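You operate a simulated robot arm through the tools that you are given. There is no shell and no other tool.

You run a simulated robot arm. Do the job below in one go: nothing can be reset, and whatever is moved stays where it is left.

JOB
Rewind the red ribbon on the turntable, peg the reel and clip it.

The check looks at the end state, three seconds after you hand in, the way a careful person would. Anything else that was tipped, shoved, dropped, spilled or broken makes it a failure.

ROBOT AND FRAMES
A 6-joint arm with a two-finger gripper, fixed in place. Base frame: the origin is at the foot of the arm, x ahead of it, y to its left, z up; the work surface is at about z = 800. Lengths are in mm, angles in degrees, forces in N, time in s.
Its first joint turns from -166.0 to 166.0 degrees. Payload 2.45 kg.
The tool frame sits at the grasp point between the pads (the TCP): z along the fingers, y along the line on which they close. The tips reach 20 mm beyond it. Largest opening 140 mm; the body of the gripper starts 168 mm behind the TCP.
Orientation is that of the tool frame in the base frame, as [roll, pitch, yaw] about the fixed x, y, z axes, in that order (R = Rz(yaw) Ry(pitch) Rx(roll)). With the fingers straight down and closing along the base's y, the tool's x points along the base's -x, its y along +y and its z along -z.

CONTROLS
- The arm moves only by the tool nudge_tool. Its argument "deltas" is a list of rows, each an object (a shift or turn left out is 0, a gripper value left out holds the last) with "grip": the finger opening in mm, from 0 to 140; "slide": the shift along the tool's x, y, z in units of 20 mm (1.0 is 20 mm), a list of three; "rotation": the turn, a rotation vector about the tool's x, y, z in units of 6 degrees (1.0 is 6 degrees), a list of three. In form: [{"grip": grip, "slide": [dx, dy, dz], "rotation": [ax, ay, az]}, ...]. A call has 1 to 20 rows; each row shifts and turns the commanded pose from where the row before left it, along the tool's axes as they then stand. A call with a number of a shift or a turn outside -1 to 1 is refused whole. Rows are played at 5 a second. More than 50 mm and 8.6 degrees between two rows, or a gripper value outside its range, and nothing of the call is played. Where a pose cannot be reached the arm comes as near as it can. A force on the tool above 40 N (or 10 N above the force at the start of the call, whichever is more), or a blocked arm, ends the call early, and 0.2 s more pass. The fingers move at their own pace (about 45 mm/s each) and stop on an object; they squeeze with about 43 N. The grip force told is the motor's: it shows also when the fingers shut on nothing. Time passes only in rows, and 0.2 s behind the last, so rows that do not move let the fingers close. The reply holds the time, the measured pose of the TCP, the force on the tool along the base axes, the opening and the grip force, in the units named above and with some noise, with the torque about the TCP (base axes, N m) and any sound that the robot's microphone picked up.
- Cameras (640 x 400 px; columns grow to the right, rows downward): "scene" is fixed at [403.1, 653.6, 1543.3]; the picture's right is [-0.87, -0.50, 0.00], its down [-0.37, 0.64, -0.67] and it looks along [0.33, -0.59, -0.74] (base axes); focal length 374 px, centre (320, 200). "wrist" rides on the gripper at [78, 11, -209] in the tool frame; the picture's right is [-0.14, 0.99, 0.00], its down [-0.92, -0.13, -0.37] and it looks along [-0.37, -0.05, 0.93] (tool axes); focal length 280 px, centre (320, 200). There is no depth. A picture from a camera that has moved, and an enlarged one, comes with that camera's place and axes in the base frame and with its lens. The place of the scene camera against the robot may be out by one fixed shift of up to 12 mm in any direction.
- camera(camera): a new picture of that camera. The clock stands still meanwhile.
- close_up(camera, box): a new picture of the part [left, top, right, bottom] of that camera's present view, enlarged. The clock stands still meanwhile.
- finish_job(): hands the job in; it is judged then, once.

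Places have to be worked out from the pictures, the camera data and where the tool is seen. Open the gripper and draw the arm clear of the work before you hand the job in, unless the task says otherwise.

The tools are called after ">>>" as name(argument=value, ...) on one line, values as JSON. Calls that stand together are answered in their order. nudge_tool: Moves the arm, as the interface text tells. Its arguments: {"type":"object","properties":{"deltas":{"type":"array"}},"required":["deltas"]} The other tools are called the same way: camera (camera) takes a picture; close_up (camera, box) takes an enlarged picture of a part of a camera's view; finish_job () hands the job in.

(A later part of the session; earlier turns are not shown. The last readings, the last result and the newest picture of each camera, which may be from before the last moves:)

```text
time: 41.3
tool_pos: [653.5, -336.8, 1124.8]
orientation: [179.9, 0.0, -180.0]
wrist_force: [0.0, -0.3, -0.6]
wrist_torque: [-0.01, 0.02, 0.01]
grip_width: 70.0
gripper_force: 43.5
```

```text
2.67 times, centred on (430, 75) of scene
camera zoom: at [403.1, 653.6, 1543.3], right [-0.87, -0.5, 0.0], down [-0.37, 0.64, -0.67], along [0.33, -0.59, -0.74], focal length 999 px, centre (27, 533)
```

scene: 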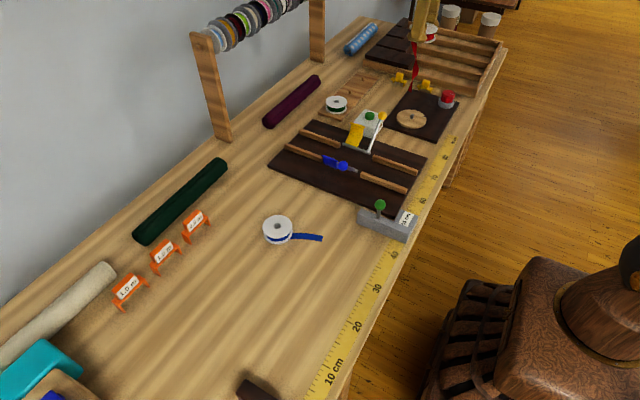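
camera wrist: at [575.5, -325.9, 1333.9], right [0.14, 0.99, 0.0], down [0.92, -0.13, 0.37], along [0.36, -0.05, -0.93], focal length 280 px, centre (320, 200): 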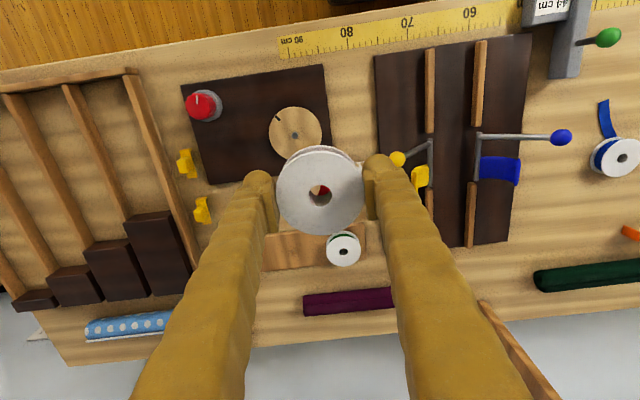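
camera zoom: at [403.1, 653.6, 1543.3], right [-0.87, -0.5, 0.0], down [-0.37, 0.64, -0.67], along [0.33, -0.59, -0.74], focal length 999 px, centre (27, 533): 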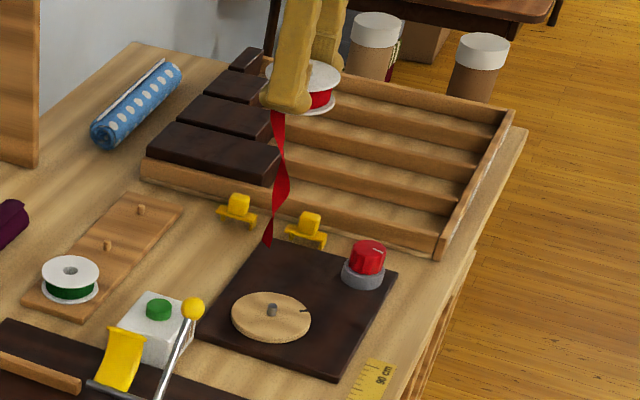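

Spindle top is at about (647.5, -380.5). I move over it and verify alignment with the picture while it is still visible past the reel's edge.

>>> nudge_tool(deltas=[{"slide": [0.1, -0.73, 0]}, {"slide": [0.1, -0.73, 0]}, {"slide": [0.1, -0.73, 0]}, {}, {}])

>>> close_up(camera="wrist", box=[240, 80, 400, 180])

>>> close_up(camera="wrist", box=[220, 100, 420, 260])

```text
time: 42.5
tool_pos: [645.9, -380.6, 1125.2]
orientation: [179.9, 0.1, 179.9]
wrist_force: [-0.4, -0.6, -0.4]
wrist_torque: [0.01, -0.04, 0.01]
grip_width: 70.2
gripper_force: 43.1
```

```text
4.00 times, centred on (320, 130) of wrist
camera zoom: at [568.0, -368.9, 1334.8], right [0.14, 0.99, 0.0], down [0.92, -0.13, 0.37], along [0.36, -0.05, -0.93], focal length 1122 px, centre (320, 480)
```

zoom: 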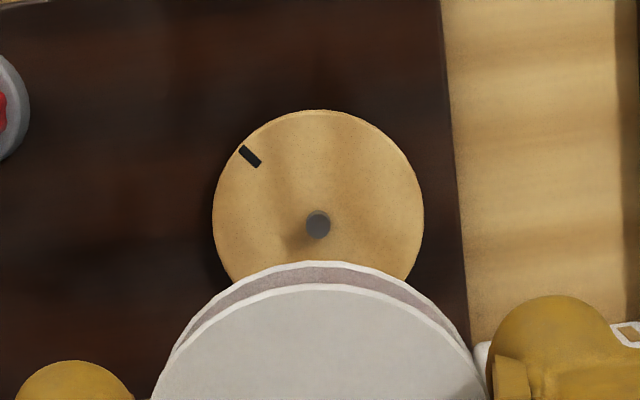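

```text
2.50 times, centred on (320, 180) of wrist
camera zoom: at [568.0, -368.9, 1334.8], right [0.14, 0.99, 0.0], down [0.92, -0.13, 0.37], along [0.36, -0.05, -0.93], focal length 701 px, centre (320, 250)
```

zoom: 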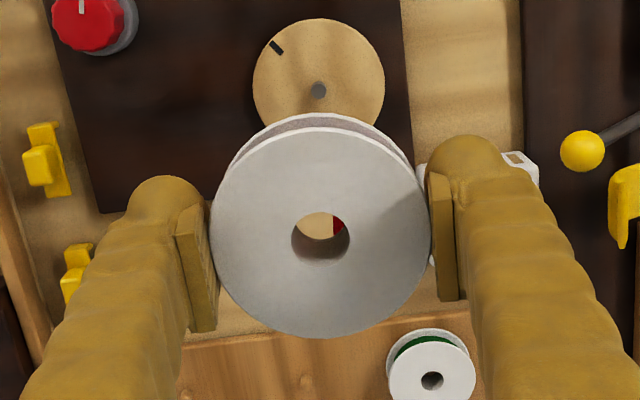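

Spindle is about 2.5 mm in +x and 1 mm in -y from the reel's axis. I correct and descend to just above the spindle.

>>> nudge_tool(deltas=[{"slide": [-0.135, -0.06, 0]}, {"slide": [0, 0, 1]}, {"slide": [0, 0, 1]}, {"slide": [0, 0, 1]}, {"slide": [0, 0, 1]}, {"slide": [0, 0, 1]}, {"slide": [0, 0, 1]}, {"slide": [0, 0, 1]}, {"slide": [0, 0, 1]}, {"slide": [0, 0, 1]}, {"slide": [0, 0, 1]}, {}])

>>> camera(camera="wrist")

>>> close_up(camera="scene", box=[360, 50, 480, 150])

```text
time: 45.1
tool_pos: [647.9, -381.1, 923.8]
orientation: [179.9, 0.0, -180.0]
wrist_force: [-0.4, 0.6, -0.1]
wrist_torque: [0.01, 0.03, 0.04]
grip_width: 70.1
gripper_force: 42.9
```

```text
taken
camera wrist: at [570.1, -369.8, 1133.5], right [0.14, 0.99, 0.0], down [0.92, -0.13, 0.37], along [0.36, -0.05, -0.93], focal length 280 px, centre (320, 200)
```

wrist: 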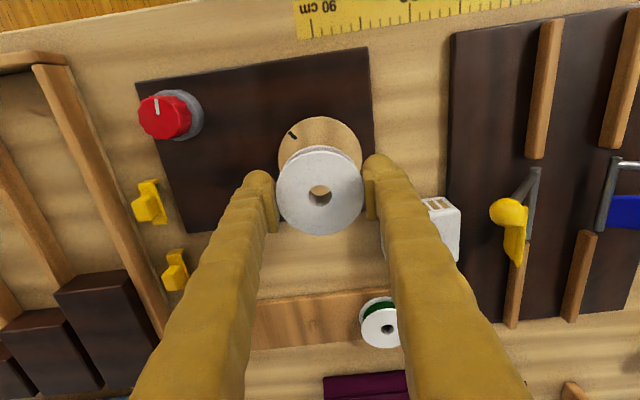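

```text
4.00 times, centred on (420, 100) of scene
camera zoom: at [403.1, 653.6, 1543.3], right [-0.87, -0.5, 0.0], down [-0.37, 0.64, -0.67], along [0.33, -0.59, -0.74], focal length 1498 px, centre (-80, 600)
```

zoom: 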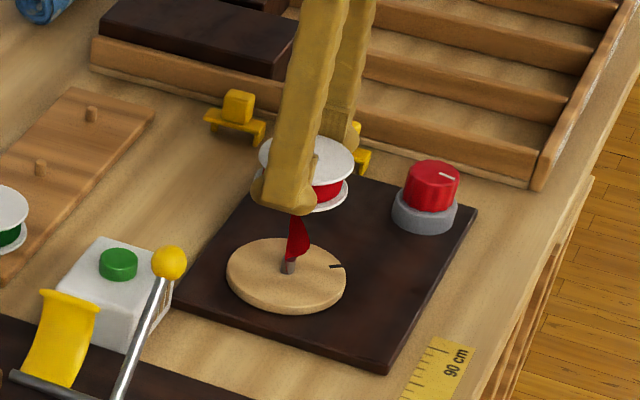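

The tail is hanging below the reel right over the spindle; I look closer before going lower.

>>> close_up(camera="scene", box=[395, 80, 435, 130])

>>> close_up(camera="wrist", box=[270, 100, 370, 250])

```text
8.00 times, centred on (415, 105) of scene
camera zoom: at [403.1, 653.6, 1543.3], right [-0.87, -0.5, 0.0], down [-0.37, 0.64, -0.67], along [0.33, -0.59, -0.74], focal length 2996 px, centre (-440, 960)
```

zoom: 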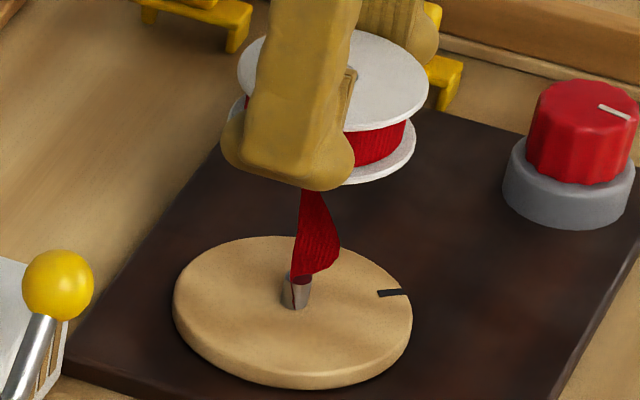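

```text
2.67 times, centred on (320, 175) of wrist
camera zoom: at [570.1, -369.8, 1133.5], right [0.14, 0.99, 0.0], down [0.92, -0.13, 0.37], along [0.36, -0.05, -0.93], focal length 748 px, centre (320, 267)
```

zoom: 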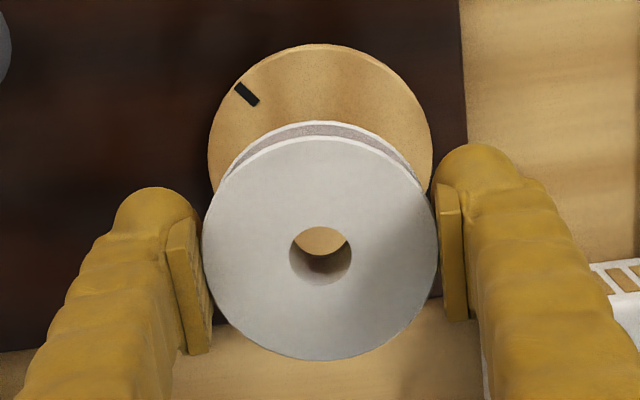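

I lower a little more (still above the spindle) to see how the ribbon drapes.

>>> nudge_tool(deltas=[{"slide": [0, 0, 0.7]}, {"slide": [0, 0, 0.7]}, {"slide": [0, 0, 0.7]}, {}, {}])

>>> close_up(camera="scene", box=[385, 80, 445, 140])

>>> camera(camera="wrist")

```text
time: 46.3
tool_pos: [647.4, -379.1, 881.7]
orientation: [179.9, 0.0, 180.0]
wrist_force: [0.1, 0.3, -0.2]
wrist_torque: [0.03, 0.02, -0.02]
grip_width: 70.3
gripper_force: 42.8
```

```text
6.67 times, centred on (415, 110) of scene
camera zoom: at [403.1, 653.6, 1543.3], right [-0.87, -0.5, 0.0], down [-0.37, 0.64, -0.67], along [0.33, -0.59, -0.74], focal length 2497 px, centre (-313, 800)
```

zoom: 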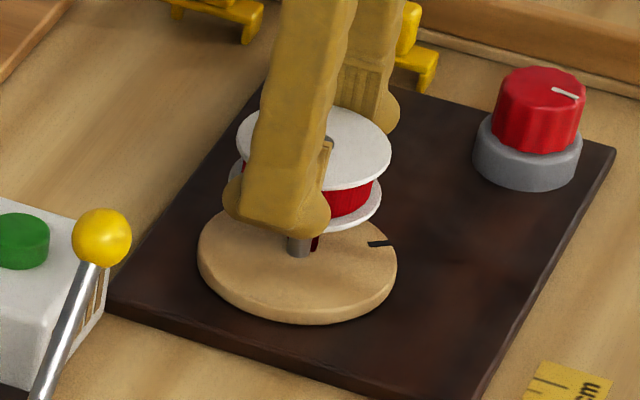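

```text
taken
camera wrist: at [569.9, -369.6, 1091.2], right [0.14, 0.99, 0.0], down [0.92, -0.13, 0.37], along [0.36, -0.05, -0.93], focal length 280 px, centre (320, 200)
```

wrist: 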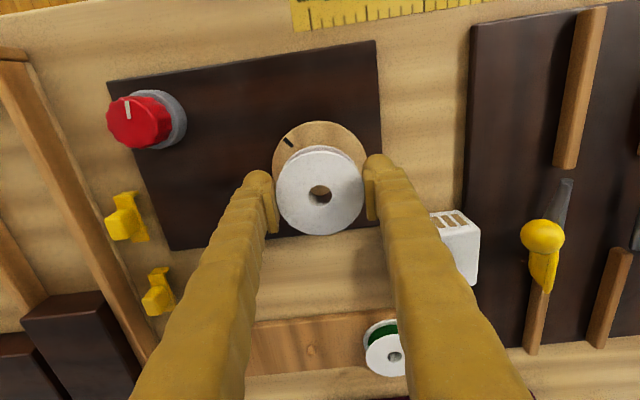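

The ribbon end seems to hang under the reel, which could trap it. I raise, go toward -x, lower until the ribbon touches the board, then draw the reel back in +x so the tail trails out toward -x.

>>> nudge_tool(deltas=[{"slide": [0, 0, -1]}, {"slide": [0, 0, -1]}, {"slide": [0, 0, -1]}, {"slide": [0.8, 0, -0.5]}, {"slide": [0.8, 0, 0]}, {"slide": [0.8, 0, 0]}, {"slide": [0.8, 0, 0]}, {"slide": [0.8, 0, 0]}, {"slide": [0.8, 0, 0]}, {"slide": [0.8, 0, 0]}, {}, {}])

>>> close_up(camera="scene", box=[380, 60, 480, 160])

>>> camera(camera="wrist")

```text
time: 48.9
tool_pos: [536.3, -379.3, 952.3]
orientation: [179.9, 0.0, 180.0]
wrist_force: [0.4, 0.7, -0.7]
wrist_torque: [-0.02, 0.03, 0.02]
grip_width: 70.4
gripper_force: 43.0
```

```text
4.00 times, centred on (430, 110) of scene
camera zoom: at [403.1, 653.6, 1543.3], right [-0.87, -0.5, 0.0], down [-0.37, 0.64, -0.67], along [0.33, -0.59, -0.74], focal length 1498 px, centre (-120, 560)
```

zoom: 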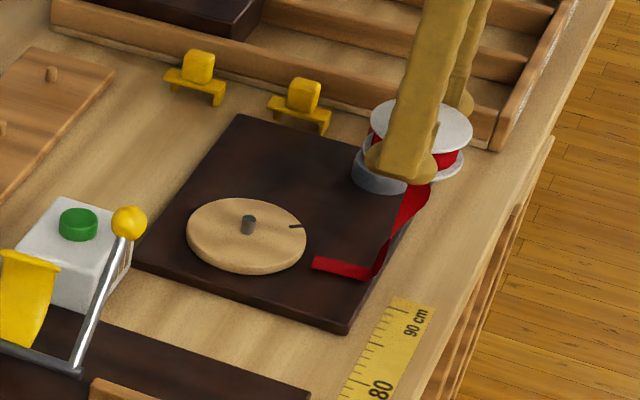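

```text
taken
camera wrist: at [458.3, -369.1, 1162.2], right [0.14, 0.99, 0.0], down [0.92, -0.13, 0.37], along [0.36, -0.05, -0.93], focal length 280 px, centre (320, 200)
```

wrist: 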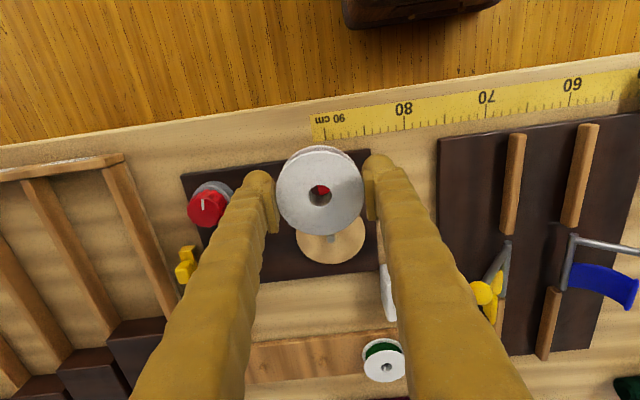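

The tail behaves like a real ribbon and trails behind motion. I raise until it hangs free, then come down diagonally toward +x so it lays out behind on the -x side.

>>> nudge_tool(deltas=[{"slide": [0, 0, -0.8]}, {"slide": [0, 0, -0.8]}, {"slide": [0, 0, -0.8]}, {"slide": [0.4, 0, -0.8]}, {"slide": [0.5, 0, -0.4]}, {}, {}, {}, {}])

>>> close_up(camera="scene", box=[380, 40, 500, 160])

```text
time: 50.9
tool_pos: [519.6, -382.9, 1025.0]
orientation: [179.9, 0.1, -180.0]
wrist_force: [-0.3, 0.6, -0.2]
wrist_torque: [0.01, -0.01, 0.02]
grip_width: 69.8
gripper_force: 43.0
```

```text
3.33 times, centred on (440, 100) of scene
camera zoom: at [403.1, 653.6, 1543.3], right [-0.87, -0.5, 0.0], down [-0.37, 0.64, -0.67], along [0.33, -0.59, -0.74], focal length 1248 px, centre (-80, 533)
```

zoom: 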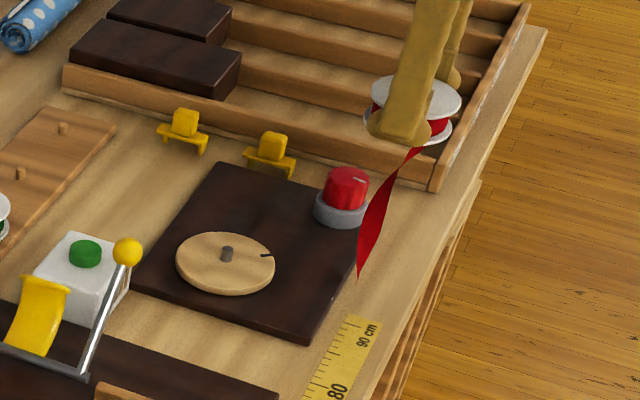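

The ribbon now hangs free with its end near z 850. I lower straight until its end rests, then come diagonally down toward the spindle.

>>> nudge_tool(deltas=[{"slide": [0, 0, 0.8]}, {"slide": [0, 0, 0.8]}, {"slide": [0, 0, 0.9]}, {"slide": [-0.65, 0, 0.49]}, {"slide": [-0.65, 0, 0.49]}, {"slide": [-0.65, 0, 0.49]}, {"slide": [-0.65, 0, 0.49]}, {"slide": [-0.65, 0, 0.49]}, {"slide": [-0.65, 0, 0.49]}, {"slide": [-0.65, 0, 0.49]}, {"slide": [-0.65, 0, 0.49]}, {"slide": [-0.65, 0, 0.49]}, {"slide": [-0.65, 0, 0.49]}, {}, {}])

>>> close_up(camera="scene", box=[380, 60, 480, 160])

>>> camera(camera="wrist")

```text
time: 54.1
tool_pos: [648.5, -381.3, 875.8]
orientation: [179.9, 0.0, 179.9]
wrist_force: [-0.1, 0.4, -0.6]
wrist_torque: [-0.01, 0.03, -0.01]
grip_width: 69.7
gripper_force: 43.0
```

```text
4.00 times, centred on (430, 110) of scene
camera zoom: at [403.1, 653.6, 1543.3], right [-0.87, -0.5, 0.0], down [-0.37, 0.64, -0.67], along [0.33, -0.59, -0.74], focal length 1498 px, centre (-120, 560)
```

zoom: 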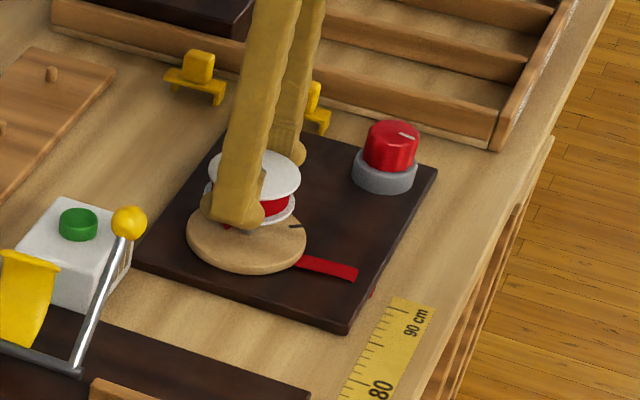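

```text
taken
camera wrist: at [570.2, -369.5, 1085.6], right [0.14, 0.99, 0.0], down [0.92, -0.13, 0.37], along [0.36, -0.05, -0.93], focal length 280 px, centre (320, 200)
```

wrist: 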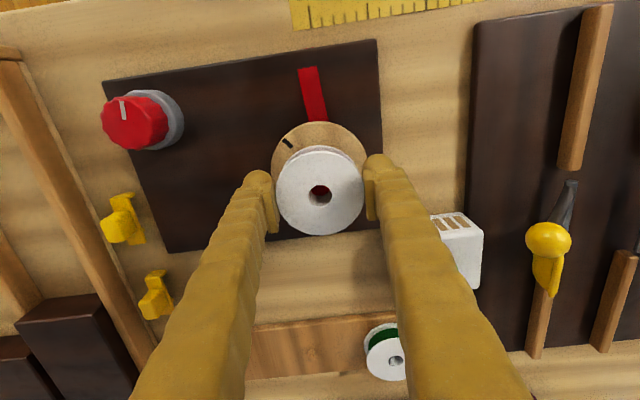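

The tail now trails toward -x over the board. I lower slowly onto the spindle, watching the force.

>>> nudge_tool(deltas=[{"slide": [0, 0, 0.35]}, {"slide": [0, 0, 0.3]}, {"slide": [0, 0, 0.1]}, {"slide": [0, 0, 0.1]}, {"slide": [0, 0, 0.1]}])

>>> close_up(camera="scene", box=[385, 80, 445, 140])

>>> close_up(camera="wrist", box=[270, 100, 370, 250])

```text
time: 55.3
tool_pos: [649.8, -381.1, 856.2]
orientation: [179.9, -0.1, 179.9]
wrist_force: [-5.4, 1.8, 0.6]
wrist_torque: [0.08, 0.14, 0.02]
grip_width: 69.9
gripper_force: 42.7
```

```text
6.67 times, centred on (415, 110) of scene
camera zoom: at [403.1, 653.6, 1543.3], right [-0.87, -0.5, 0.0], down [-0.37, 0.64, -0.67], along [0.33, -0.59, -0.74], focal length 2497 px, centre (-313, 800)
```

zoom: 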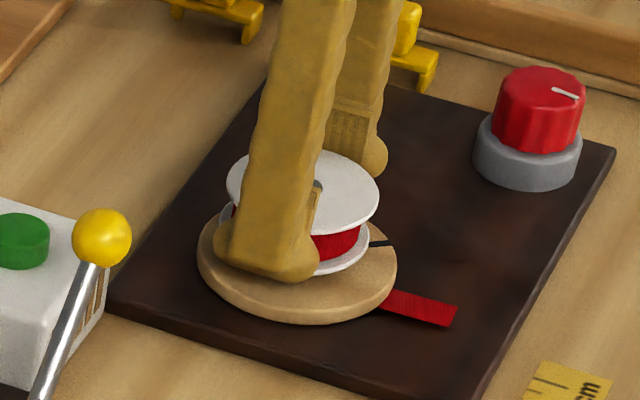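

```text
2.67 times, centred on (320, 175) of wrist
camera zoom: at [570.8, -369.9, 1066.6], right [0.14, 0.99, 0.0], down [0.92, -0.13, 0.37], along [0.36, -0.05, -0.93], focal length 748 px, centre (320, 267)
```

zoom: 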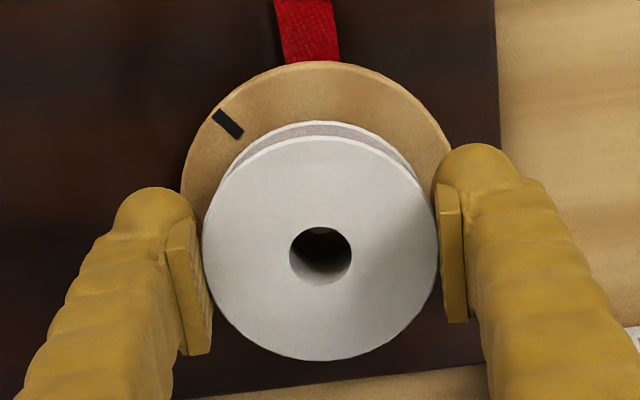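

A light sideways force (-5 N in x) suggests the spindle has entered the hole and bears on one side; I shift 1.2 mm toward -x and continue down gently.

>>> nudge_tool(deltas=[{"slide": [0.06, 0, 0]}, {"slide": [0, 0, 0.1]}, {"slide": [0, 0, 0.1]}])

```text
time: 56.1
tool_pos: [648.5, -380.5, 852.9]
orientation: [180.0, 0.1, 180.0]
wrist_force: [-0.9, -0.3, 0.2]
wrist_torque: [0.02, 0.01, 0.01]
grip_width: 70.1
gripper_force: 43.2
```

Forces are back near zero; I continue down.

>>> nudge_tool(deltas=[{"slide": [0, 0, 0.12]}, {"slide": [0, 0, 0.12]}, {"slide": [0, 0, 0.12]}])

>>> close_up(camera="wrist", box=[270, 100, 370, 250])

>>> close_up(camera="scene", box=[385, 80, 445, 140])

```text
time: 56.9
tool_pos: [647.5, -381.2, 848.5]
orientation: [179.9, -0.1, -179.9]
wrist_force: [-7.3, 3.2, 23.5]
wrist_torque: [0.01, 0.21, -0.05]
grip_width: 69.9
gripper_force: 42.7
```

```text
2.67 times, centred on (320, 175) of wrist
camera zoom: at [569.7, -369.9, 1057.4], right [0.14, 0.99, 0.0], down [0.92, -0.13, 0.37], along [0.37, -0.05, -0.93], focal length 748 px, centre (320, 267)
```

zoom: 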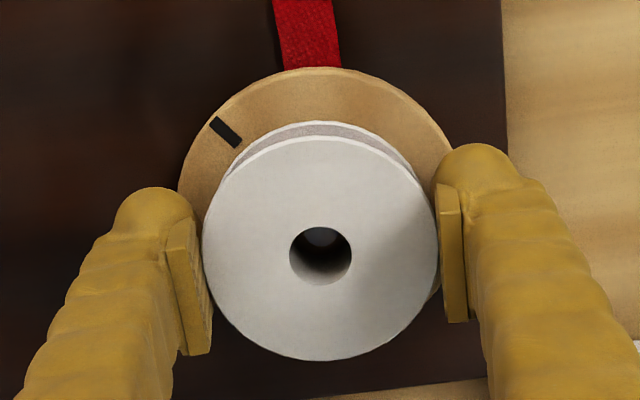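

```text
6.67 times, centred on (415, 110) of scene
camera zoom: at [403.1, 653.6, 1543.3], right [-0.87, -0.5, 0.0], down [-0.37, 0.64, -0.67], along [0.33, -0.59, -0.74], focal length 2497 px, centre (-313, 800)
```

zoom: 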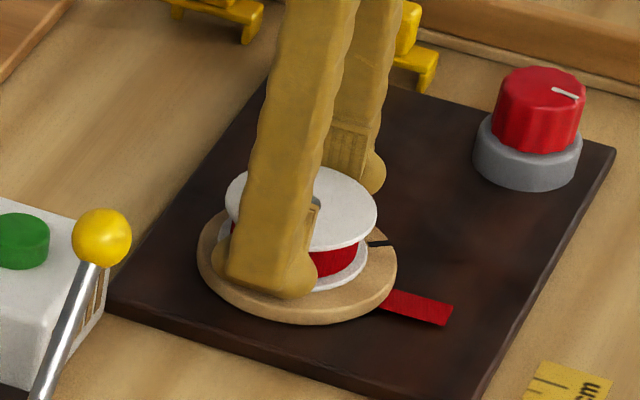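

Contact at TCP z about 848 with +23 N; the spindle top is visible inside the hole, so the reel is seated on the disc. I relieve the pressure and open the fingers.

>>> nudge_tool(deltas=[{"slide": [0, 0, -0.12]}, {"grip": 90}, {}, {}, {}])

>>> close_up(camera="wrist", box=[240, 80, 400, 280])

>>> close_up(camera="scene", box=[385, 80, 445, 140])

```text
time: 58.1
tool_pos: [648.0, -380.4, 849.4]
orientation: [179.9, 0.0, 179.9]
wrist_force: [0.3, -0.2, -0.2]
wrist_torque: [-0.02, -0.01, -0.01]
grip_width: 89.8
gripper_force: 0.0
```

```text
2.00 times, centred on (320, 180) of wrist
camera zoom: at [569.5, -370.3, 1059.0], right [0.14, 0.99, 0.0], down [0.92, -0.13, 0.37], along [0.36, -0.05, -0.93], focal length 561 px, centre (320, 240)
```

zoom: 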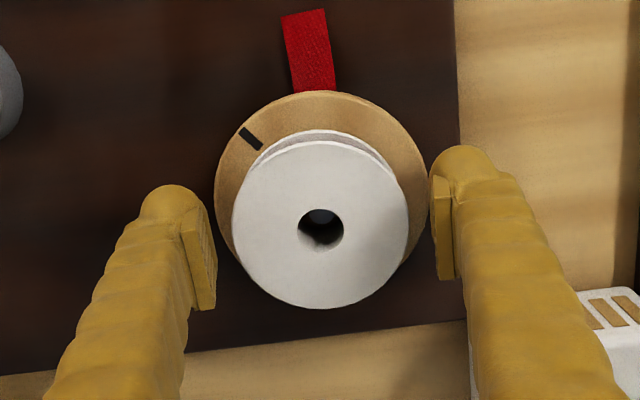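

```text
6.67 times, centred on (415, 110) of scene
camera zoom: at [403.1, 653.6, 1543.3], right [-0.87, -0.5, 0.0], down [-0.37, 0.64, -0.67], along [0.33, -0.59, -0.74], focal length 2497 px, centre (-313, 800)
```

zoom: 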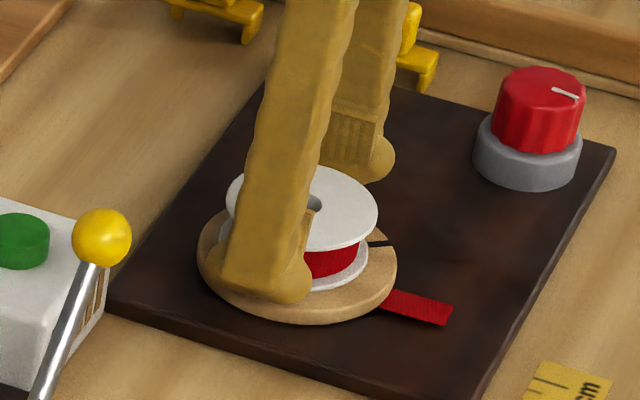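

The reel sits on the disc. I rise straight up and move to above the knob.

>>> nudge_tool(deltas=[{"slide": [0, 0, -1]}, {"slide": [0, 0, -1]}, {"slide": [0, 0, -1]}, {"slide": [0, 0, -1]}, {"slide": [0, 0, -1]}, {"slide": [0.5, -1, 0]}, {"slide": [0.5, -1, 0]}, {"slide": [0.5, -1, 0]}, {"slide": [0.5, -1, 0]}, {"slide": [0.5, -1, 0]}, {"slide": [0.5, -1, 0]}, {"slide": [0.5, -1, 0]}, {"slide": [0.12, -0.2, 0]}])

>>> camera(camera="wrist")

>>> close_up(camera="scene", box=[380, 60, 480, 160])

```text
time: 60.9
tool_pos: [576.3, -525.3, 948.0]
orientation: [179.9, 0.0, 180.0]
wrist_force: [0.0, -0.9, -0.4]
wrist_torque: [-0.02, -0.03, -0.01]
grip_width: 90.1
gripper_force: 0.0
```

```text
taken
camera wrist: at [497.9, -514.5, 1158.1], right [0.14, 0.99, 0.0], down [0.92, -0.13, 0.37], along [0.36, -0.05, -0.93], focal length 280 px, centre (320, 200)
```

wrist: 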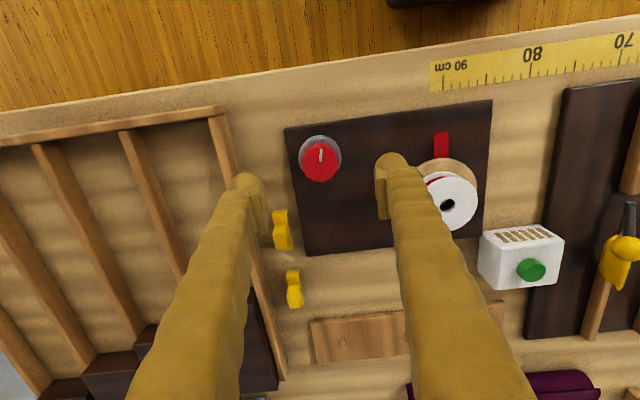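

```text
4.00 times, centred on (430, 110) of scene
camera zoom: at [403.1, 653.6, 1543.3], right [-0.87, -0.5, 0.0], down [-0.37, 0.64, -0.67], along [0.33, -0.59, -0.74], focal length 1498 px, centre (-120, 560)
```

zoom: 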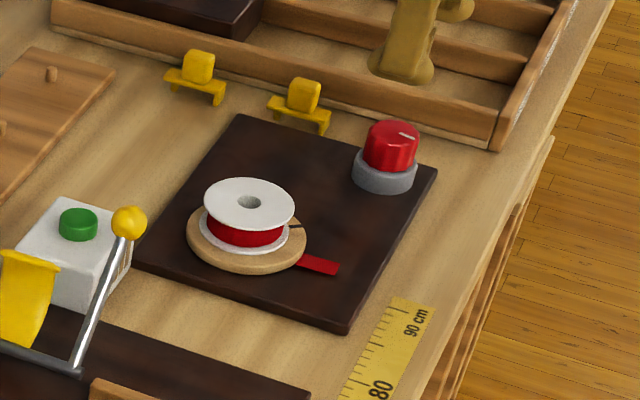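

The reel is on the turntable with the tail over the board. I check the knob's position relative to the tool.

>>> close_up(camera="wrist", box=[270, 110, 370, 210])

```text
4.00 times, centred on (320, 160) of wrist
camera zoom: at [497.9, -514.5, 1158.1], right [0.14, 0.99, 0.0], down [0.92, -0.13, 0.37], along [0.36, -0.05, -0.93], focal length 1122 px, centre (320, 360)
```

zoom: 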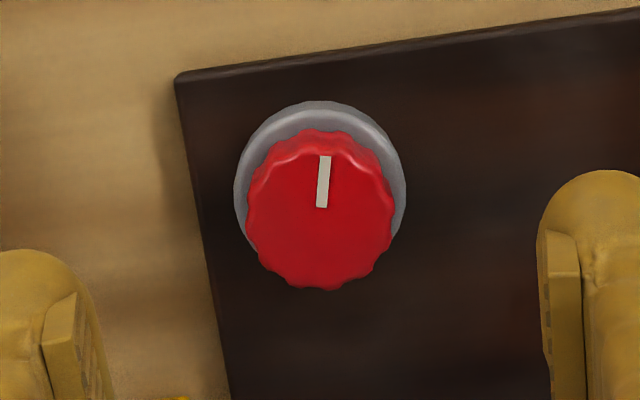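

The tool is right over the knob's axis. I pre-rotate 48 degrees counter-clockwise to have room for clockwise turning, and descend partway.

>>> nudge_tool(deltas=[{"grip": 80, "rotation": [0, 0, -1], "slide": [0, 0, 0.4]}, {"rotation": [0, 0, -1], "slide": [0, 0, 0.4]}, {"rotation": [0, 0, -1], "slide": [0, 0, 0.4]}, {"rotation": [0, 0, -1], "slide": [0, 0, 0.4]}, {"rotation": [0, 0, -1], "slide": [0, 0, 0.4]}, {"rotation": [0, 0, -1], "slide": [0, 0, 0.4]}, {"rotation": [0, 0, -1], "slide": [0, 0, 0.4]}, {"rotation": [0, 0, -1], "slide": [0, 0, 0.4]}, {}])

>>> close_up(camera="wrist", box=[220, 110, 420, 235])

```text
time: 62.9
tool_pos: [575.3, -526.7, 885.0]
orientation: [179.8, 0.0, -132.0]
wrist_force: [0.4, 0.7, -0.8]
wrist_torque: [-0.03, -0.03, 0.01]
grip_width: 80.3
gripper_force: 0.0
```

```text
3.20 times, centred on (320, 172) of wrist
camera zoom: at [515.5, -576.8, 1093.5], right [-0.64, 0.76, 0.0], down [0.71, 0.6, 0.37], along [0.28, 0.24, -0.93], focal length 897 px, centre (320, 288)
```

zoom: 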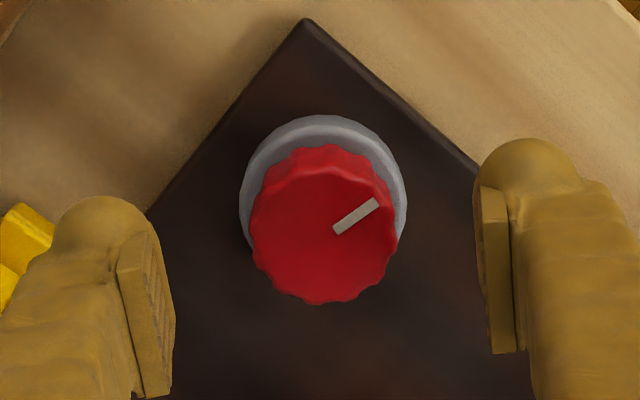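

Still well centred. I descend to z about 850 and close on the knob.

>>> nudge_tool(deltas=[{"grip": 80, "slide": [0, 0, 0.6]}, {"slide": [0, 0, 0.6]}, {"slide": [0, 0, 0.53]}, {"grip": 34}, {}, {}, {}, {}])

```text
time: 64.7
tool_pos: [574.6, -526.2, 850.3]
orientation: [179.9, 0.1, -132.0]
wrist_force: [-2.4, 2.4, -2.7]
wrist_torque: [-0.01, 0.02, -0.01]
grip_width: 40.7
gripper_force: 45.1
```

Gripped with little side force. I turn clockwise 15 degrees slowly and look at the reel and tail.

>>> nudge_tool(deltas=[{"rotation": [0, 0, 0.4]}, {"rotation": [0, 0, 0.4]}, {"rotation": [0, 0, 0.4]}, {"rotation": [0, 0, 0.4]}, {"rotation": [0, 0, 0.4]}, {"rotation": [0, 0, 0.5]}])

>>> close_up(camera="scene", box=[380, 60, 480, 160])

>>> camera(camera="wrist")

```text
time: 66.1
tool_pos: [576.0, -525.9, 849.6]
orientation: [179.9, 0.0, -147.0]
wrist_force: [-30.5, 4.3, 8.3]
wrist_torque: [0.11, 0.33, 0.05]
grip_width: 40.7
gripper_force: 44.8
```

```text
4.00 times, centred on (430, 110) of scene
camera zoom: at [403.1, 653.6, 1543.3], right [-0.87, -0.5, 0.0], down [-0.37, 0.64, -0.67], along [0.33, -0.59, -0.74], focal length 1498 px, centre (-120, 560)
```

zoom: 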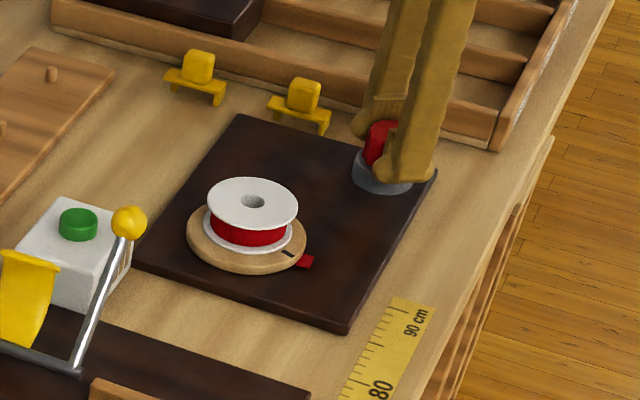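

```text
taken
camera wrist: at [503.4, -559.1, 1059.6], right [-0.42, 0.91, 0.0], down [0.84, 0.39, 0.37], along [0.33, 0.16, -0.93], focal length 280 px, centre (320, 200)
```

wrist: 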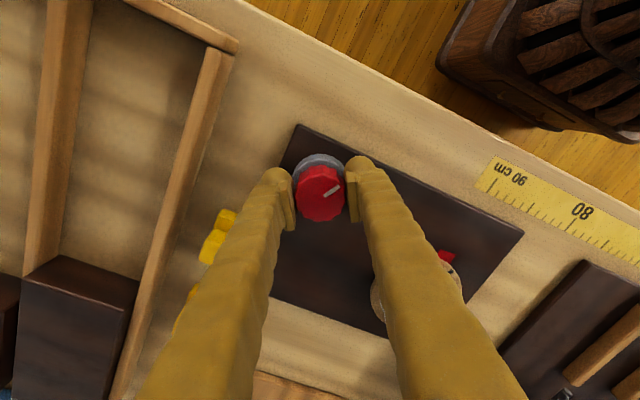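

The tail got shorter, so the direction is right. Side force of -30 N has built up in x, so I shift 1.5 mm toward -x to relieve it.

>>> nudge_tool(deltas=[{"slide": [0.063, 0.041, 0]}, {}])

```text
time: 66.7
tool_pos: [574.3, -526.5, 849.4]
orientation: [180.0, 0.0, -147.0]
wrist_force: [-7.7, 11.8, 13.7]
wrist_torque: [0.2, 0.02, 0.01]
grip_width: 40.5
gripper_force: 44.5
```

Force relieved. I nudge the small residuals out and continue turning another 12 degrees.

>>> nudge_tool(deltas=[{"slide": [-0.01, 0.035, -0.03]}, {"rotation": [0, 0, 0.4]}, {"rotation": [0, 0, 0.4]}, {"rotation": [0, 0, 0.4]}, {"rotation": [0, 0, 0.4]}, {"rotation": [0, 0, 0.4]}])

>>> close_up(camera="scene", box=[390, 80, 470, 150])

```text
time: 68.1
tool_pos: [575.1, -524.6, 850.3]
orientation: [179.8, 0.0, -159.1]
wrist_force: [18.7, -18.1, -28.9]
wrist_torque: [-0.16, -0.14, -0.01]
grip_width: 40.5
gripper_force: 45.1
```

```text
5.71 times, centred on (430, 115) of scene
camera zoom: at [403.1, 653.6, 1543.3], right [-0.87, -0.5, 0.0], down [-0.37, 0.64, -0.67], along [0.33, -0.59, -0.74], focal length 2140 px, centre (-309, 686)
```

zoom: 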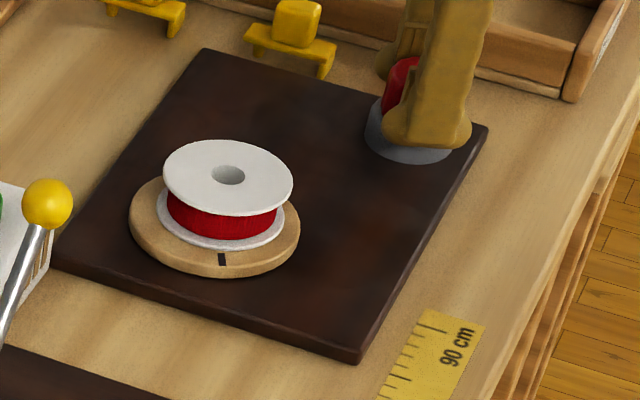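

The disc has turned about 112 degrees with the reel (ratio 4:1) and the tail no longer shows beyond the disc. I relieve the side force and keep winding.

>>> nudge_tool(deltas=[{"slide": [-0.03, -0.06, 0.02]}, {"rotation": [0, 0, 0.4]}, {"rotation": [0, 0, 0.4]}, {"rotation": [0, 0, 0.4]}, {"rotation": [0, 0, 0.4]}, {"rotation": [0, 0, 0.4]}])

>>> close_up(camera="scene", box=[390, 80, 470, 150])

```text
time: 69.5
tool_pos: [573.7, -524.9, 851.3]
orientation: [179.8, 0.0, -171.1]
wrist_force: [-9.9, 3.3, -32.5]
wrist_torque: [0.04, 0.16, -0.02]
grip_width: 40.4
gripper_force: 44.6
```

```text
5.71 times, centred on (430, 115) of scene
camera zoom: at [403.1, 653.6, 1543.3], right [-0.87, -0.5, 0.0], down [-0.37, 0.64, -0.67], along [0.33, -0.59, -0.74], focal length 2140 px, centre (-309, 686)
```

zoom: 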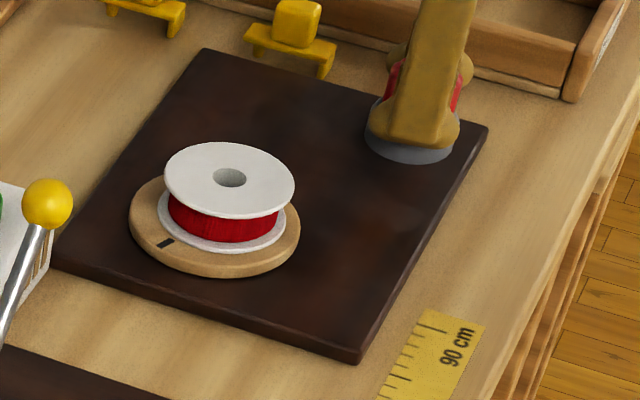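

Winding continues smoothly (mark now lower-left). I ease the z force and turn further.

>>> nudge_tool(deltas=[{"slide": [0.02, 0, 0.05]}, {"rotation": [0, 0, 0.4]}, {"rotation": [0, 0, 0.4]}, {"rotation": [0, 0, 0.4]}, {"rotation": [0, 0, 0.4]}, {"rotation": [0, 0, 0.4]}, {"rotation": [0, 0, 0.4]}])

>>> close_up(camera="scene", box=[390, 80, 470, 150])

```text
time: 71.1
tool_pos: [574.9, -524.1, 850.4]
orientation: [180.0, 0.0, 174.5]
wrist_force: [-17.4, 20.6, 23.8]
wrist_torque: [0.27, 0.16, -0.02]
grip_width: 40.6
gripper_force: 45.4
```

```text
5.71 times, centred on (430, 115) of scene
camera zoom: at [403.1, 653.6, 1543.3], right [-0.87, -0.5, 0.0], down [-0.37, 0.64, -0.67], along [0.33, -0.59, -0.74], focal length 2140 px, centre (-309, 686)
```

zoom: 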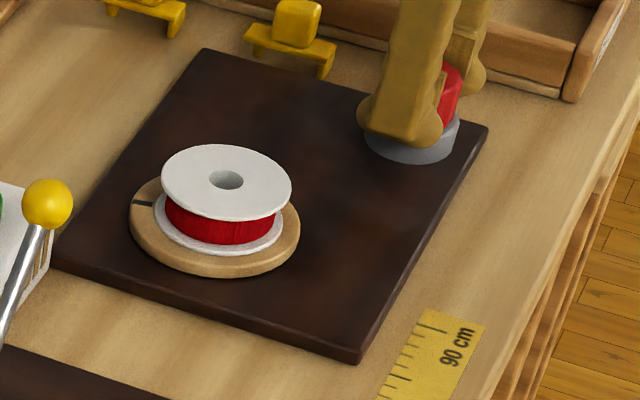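

About 214 degrees of disc so far. I relieve forces and continue.

>>> nudge_tool(deltas=[{"slide": [0.05, 0.05, -0.025]}, {"rotation": [0, 0, 0.4]}, {"rotation": [0, 0, 0.4]}, {"rotation": [0, 0, 0.4]}, {"rotation": [0, 0, 0.4]}, {"rotation": [0, 0, 0.4]}, {"rotation": [0, 0, 0.4]}])

>>> close_up(camera="scene", box=[390, 80, 470, 150])

>>> camera(camera="wrist")

```text
time: 72.7
tool_pos: [574.4, -524.2, 849.7]
orientation: [-180.0, 0.0, 159.9]
wrist_force: [15.7, -25.1, -8.1]
wrist_torque: [-0.3, -0.24, 0.0]
grip_width: 40.1
gripper_force: 44.4
```

```text
5.71 times, centred on (430, 115) of scene
camera zoom: at [403.1, 653.6, 1543.3], right [-0.87, -0.5, 0.0], down [-0.37, 0.64, -0.67], along [0.33, -0.59, -0.74], focal length 2140 px, centre (-309, 686)
```

zoom: 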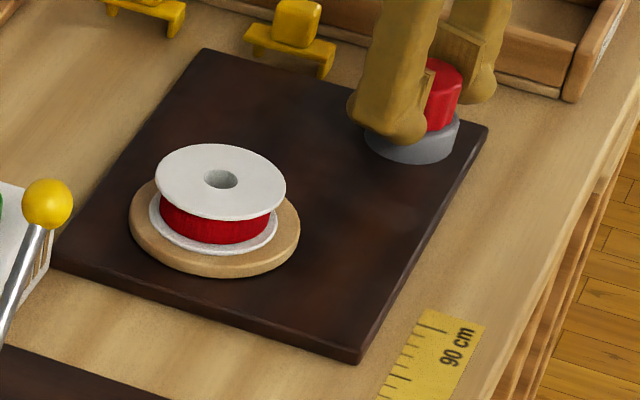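

```text
taken
camera wrist: at [504.8, -488.0, 1059.8], right [0.47, 0.88, 0.0], down [0.82, -0.43, 0.37], along [0.33, -0.17, -0.93], focal length 280 px, centre (320, 200)
```

wrist: 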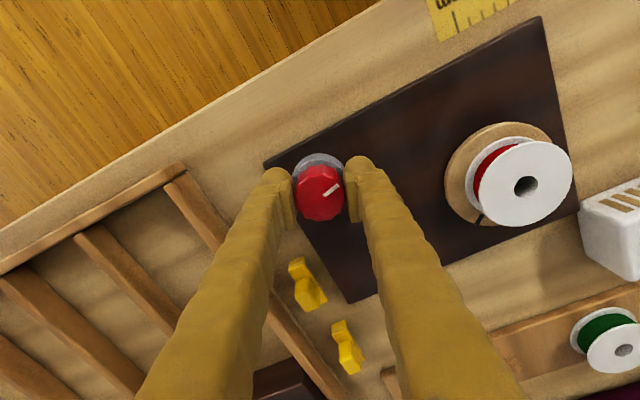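

No tail shows now; disc has gone about 272 degrees. I continue to be sure it is fully wound.

>>> nudge_tool(deltas=[{"slide": [-0.035, -0.03, 0]}, {"rotation": [0, 0, 0.4]}, {"rotation": [0, 0, 0.4]}, {"rotation": [0, 0, 0.4]}, {"rotation": [0, 0, 0.4]}, {"rotation": [0, 0, 0.4]}, {"rotation": [0, 0, 0.4]}])

>>> close_up(camera="wrist", box=[420, 60, 640, 260])

>>> close_up(camera="scene", box=[390, 80, 470, 150])

```text
time: 74.3
tool_pos: [574.5, -524.4, 849.8]
orientation: [179.9, 0.0, 145.9]
wrist_force: [2.3, 6.6, 4.2]
wrist_torque: [0.04, -0.08, 0.0]
grip_width: 39.9
gripper_force: 44.6
stopped in row 7: the force on the tool passed its limit at 42 N (the readings are from after the stop); the commanded pose is now the measured one
```

```text
2.00 times, centred on (530, 160) of wrist
camera zoom: at [515.9, -472.1, 1059.5], right [0.67, 0.74, 0.0], down [0.69, -0.62, 0.37], along [0.27, -0.24, -0.93], focal length 561 px, centre (-100, 280)
```

zoom: 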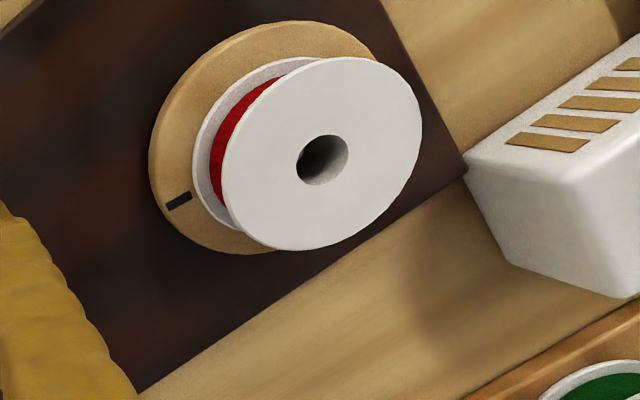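

```text
5.71 times, centred on (430, 115) of scene
camera zoom: at [403.1, 653.6, 1543.3], right [-0.87, -0.5, 0.0], down [-0.37, 0.64, -0.67], along [0.33, -0.59, -0.74], focal length 2140 px, centre (-309, 686)
```

zoom: 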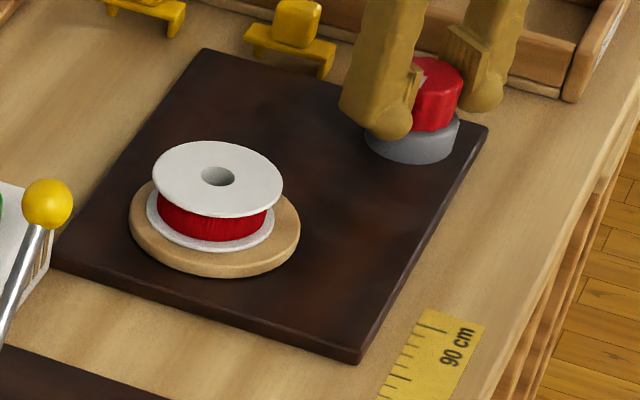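

No tail is visible; the disc has gone about 310 degrees with the reel. I continue some more so that the ribbon end is surely wound in.

>>> nudge_tool(deltas=[{"rotation": [0, 0, 0.35]}, {"rotation": [0, 0, 0.35]}, {"rotation": [0, 0, 0.35]}, {"rotation": [0, 0, 0.35]}, {"rotation": [0, 0, 0.35]}, {"rotation": [0, 0, 0.35]}, {}])

>>> close_up(camera="scene", box=[390, 80, 470, 150])

>>> camera(camera="wrist")

```text
time: 76.0
tool_pos: [574.9, -525.0, 849.9]
orientation: [179.9, 0.1, 133.3]
wrist_force: [2.5, 7.5, 5.7]
wrist_torque: [0.01, -0.06, -0.01]
grip_width: 40.1
gripper_force: 44.7
stopped in row 7: the force on the tool passed its limit at 41 N (the readings are from after the stop); the commanded pose is now the measured one
```

```text
5.71 times, centred on (430, 115) of scene
camera zoom: at [403.1, 653.6, 1543.3], right [-0.87, -0.5, 0.0], down [-0.37, 0.64, -0.67], along [0.33, -0.59, -0.74], focal length 2140 px, centre (-309, 686)
```

zoom: 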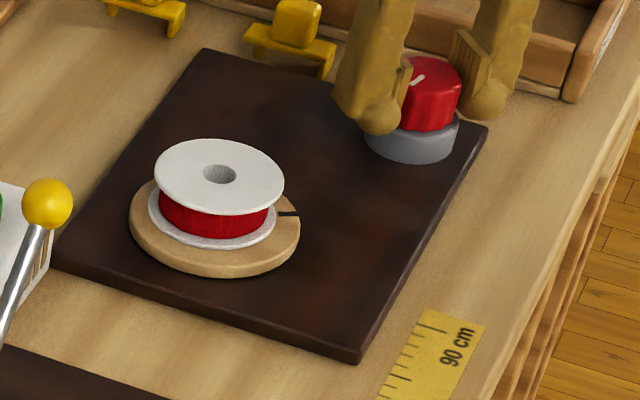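

```text
taken
camera wrist: at [528.8, -460.5, 1059.5], right [0.81, 0.58, 0.0], down [0.54, -0.76, 0.37], along [0.21, -0.3, -0.93], focal length 280 px, centre (320, 200)
```

wrist: 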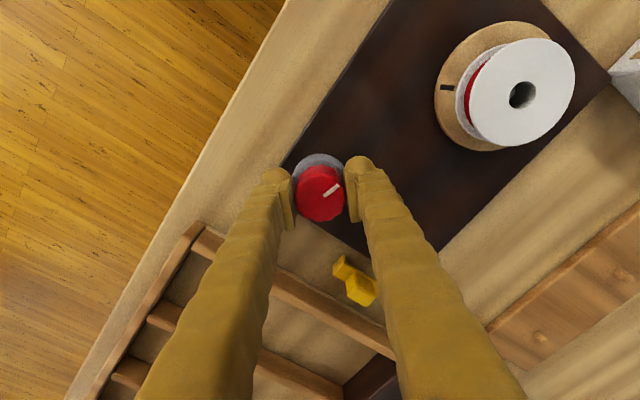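

A full turn of the disc with the reel is done. I add roughly a quarter turn more for margin.

>>> nudge_tool(deltas=[{"rotation": [0, 0, 0.35]}, {"rotation": [0, 0, 0.35]}, {"rotation": [0, 0, 0.35]}, {"rotation": [0, 0, 0.35]}, {"rotation": [0, 0, 0.35]}])

>>> nudge_tool(deltas=[{"rotation": [0, 0, 0.3]}, {"rotation": [0, 0, 0.3]}, {"rotation": [0, 0, 0.3]}, {"rotation": [0, 0, 0.3]}, {"rotation": [0, 0, 0.3]}])

>>> close_up(camera="scene", box=[390, 80, 470, 150])

```text
time: 77.2
tool_pos: [573.7, -524.1, 849.5]
orientation: [179.8, -0.1, 122.8]
wrist_force: [-11.1, 12.0, 26.4]
wrist_torque: [0.12, 0.13, -0.01]
grip_width: 40.4
gripper_force: 45.2
```

```text
time: 78.4
tool_pos: [574.8, -524.7, 848.9]
orientation: [179.9, 0.0, 113.8]
wrist_force: [-22.4, -11.4, 6.3]
wrist_torque: [-0.06, 0.28, -0.02]
grip_width: 40.4
gripper_force: 44.9
```

```text
5.71 times, centred on (430, 115) of scene
camera zoom: at [403.1, 653.6, 1543.3], right [-0.87, -0.5, 0.0], down [-0.37, 0.64, -0.67], along [0.33, -0.59, -0.74], focal length 2140 px, centre (-309, 686)
```

zoom: 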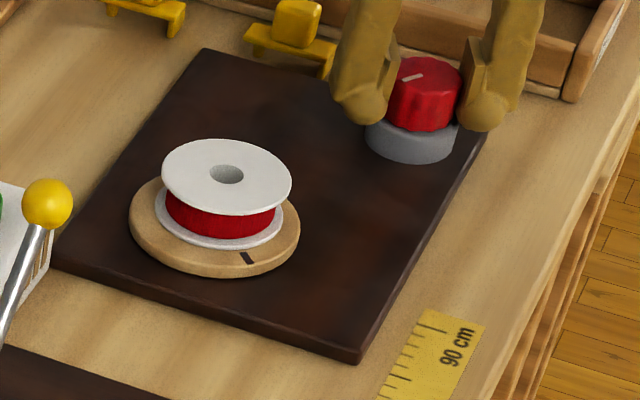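

Wound about 1.2 turns with no tail visible. I release the knob, rise, and rotate the tool back.

>>> nudge_tool(deltas=[{"grip": 80}, {}, {}, {"slide": [0, 0, -1]}, {"slide": [0, 0, -1]}, {"slide": [0, 0, -1]}, {"slide": [0, 0, -1]}, {"slide": [0, 0, -1]}, {"slide": [0, 0, -1], "rotation": [0, 0, -1]}, {"rotation": [0, 0, -1]}, {"rotation": [0, 0, -1]}, {"rotation": [0, 0, -1]}, {"rotation": [0, 0, -1]}, {"rotation": [0, 0, -1]}, {"rotation": [0, 0, -1]}, {"rotation": [0, 0, -1]}, {"rotation": [0, 0, -1]}, {"rotation": [0, 0, -1]}, {"rotation": [0, 0, -1]}])

>>> camera(camera="wrist")

>>> close_up(camera="scene", box=[380, 60, 480, 160])

```text
time: 82.4
tool_pos: [575.2, -524.4, 970.6]
orientation: [179.9, 0.0, 180.0]
wrist_force: [0.1, 0.2, -0.3]
wrist_torque: [0.01, 0.02, -0.02]
grip_width: 80.2
gripper_force: 0.0
```

```text
taken
camera wrist: at [496.8, -513.7, 1179.8], right [0.14, 0.99, 0.0], down [0.92, -0.13, 0.37], along [0.37, -0.05, -0.93], focal length 280 px, centre (320, 200)
```

wrist: 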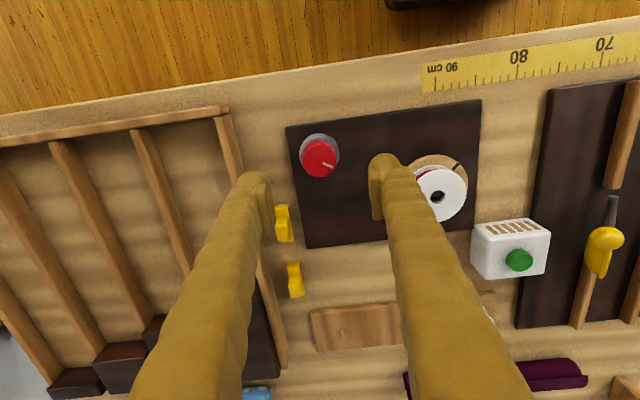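

```text
4.00 times, centred on (430, 110) of scene
camera zoom: at [403.1, 653.6, 1543.3], right [-0.87, -0.5, 0.0], down [-0.37, 0.64, -0.67], along [0.33, -0.59, -0.74], focal length 1498 px, centre (-120, 560)
```

zoom: 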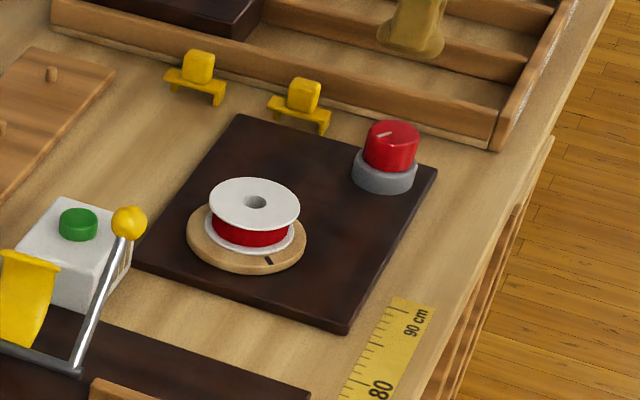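

I take an enlarged look at the clips from here to judge their leg spacing against the 70 mm reel flange.

>>> close_up(camera="wrist", box=[250, 190, 330, 310])

>>> close_up(camera="scene", box=[385, 65, 435, 105])

```text
3.33 times, centred on (290, 250) of wrist
camera zoom: at [496.8, -513.7, 1179.8], right [0.14, 0.99, 0.0], down [0.92, -0.13, 0.37], along [0.37, -0.05, -0.93], focal length 935 px, centre (420, 33)
```

zoom: 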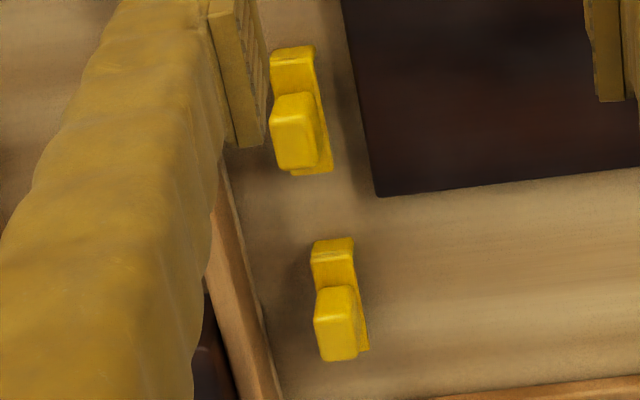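

```text
10.00 times, centred on (410, 85) of scene
camera zoom: at [403.1, 653.6, 1543.3], right [-0.87, -0.5, 0.0], down [-0.37, 0.64, -0.67], along [0.33, -0.59, -0.74], focal length 3745 px, centre (-580, 1350)
```

zoom: 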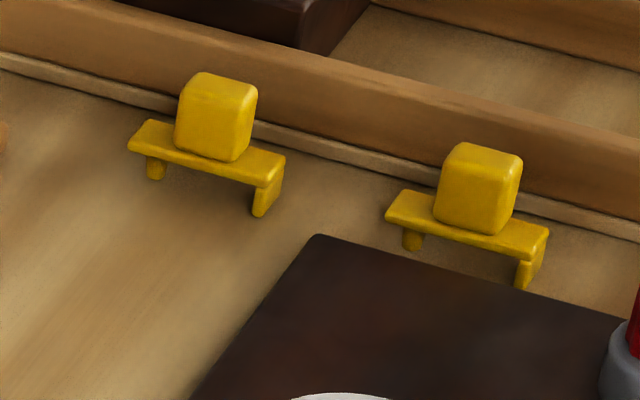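

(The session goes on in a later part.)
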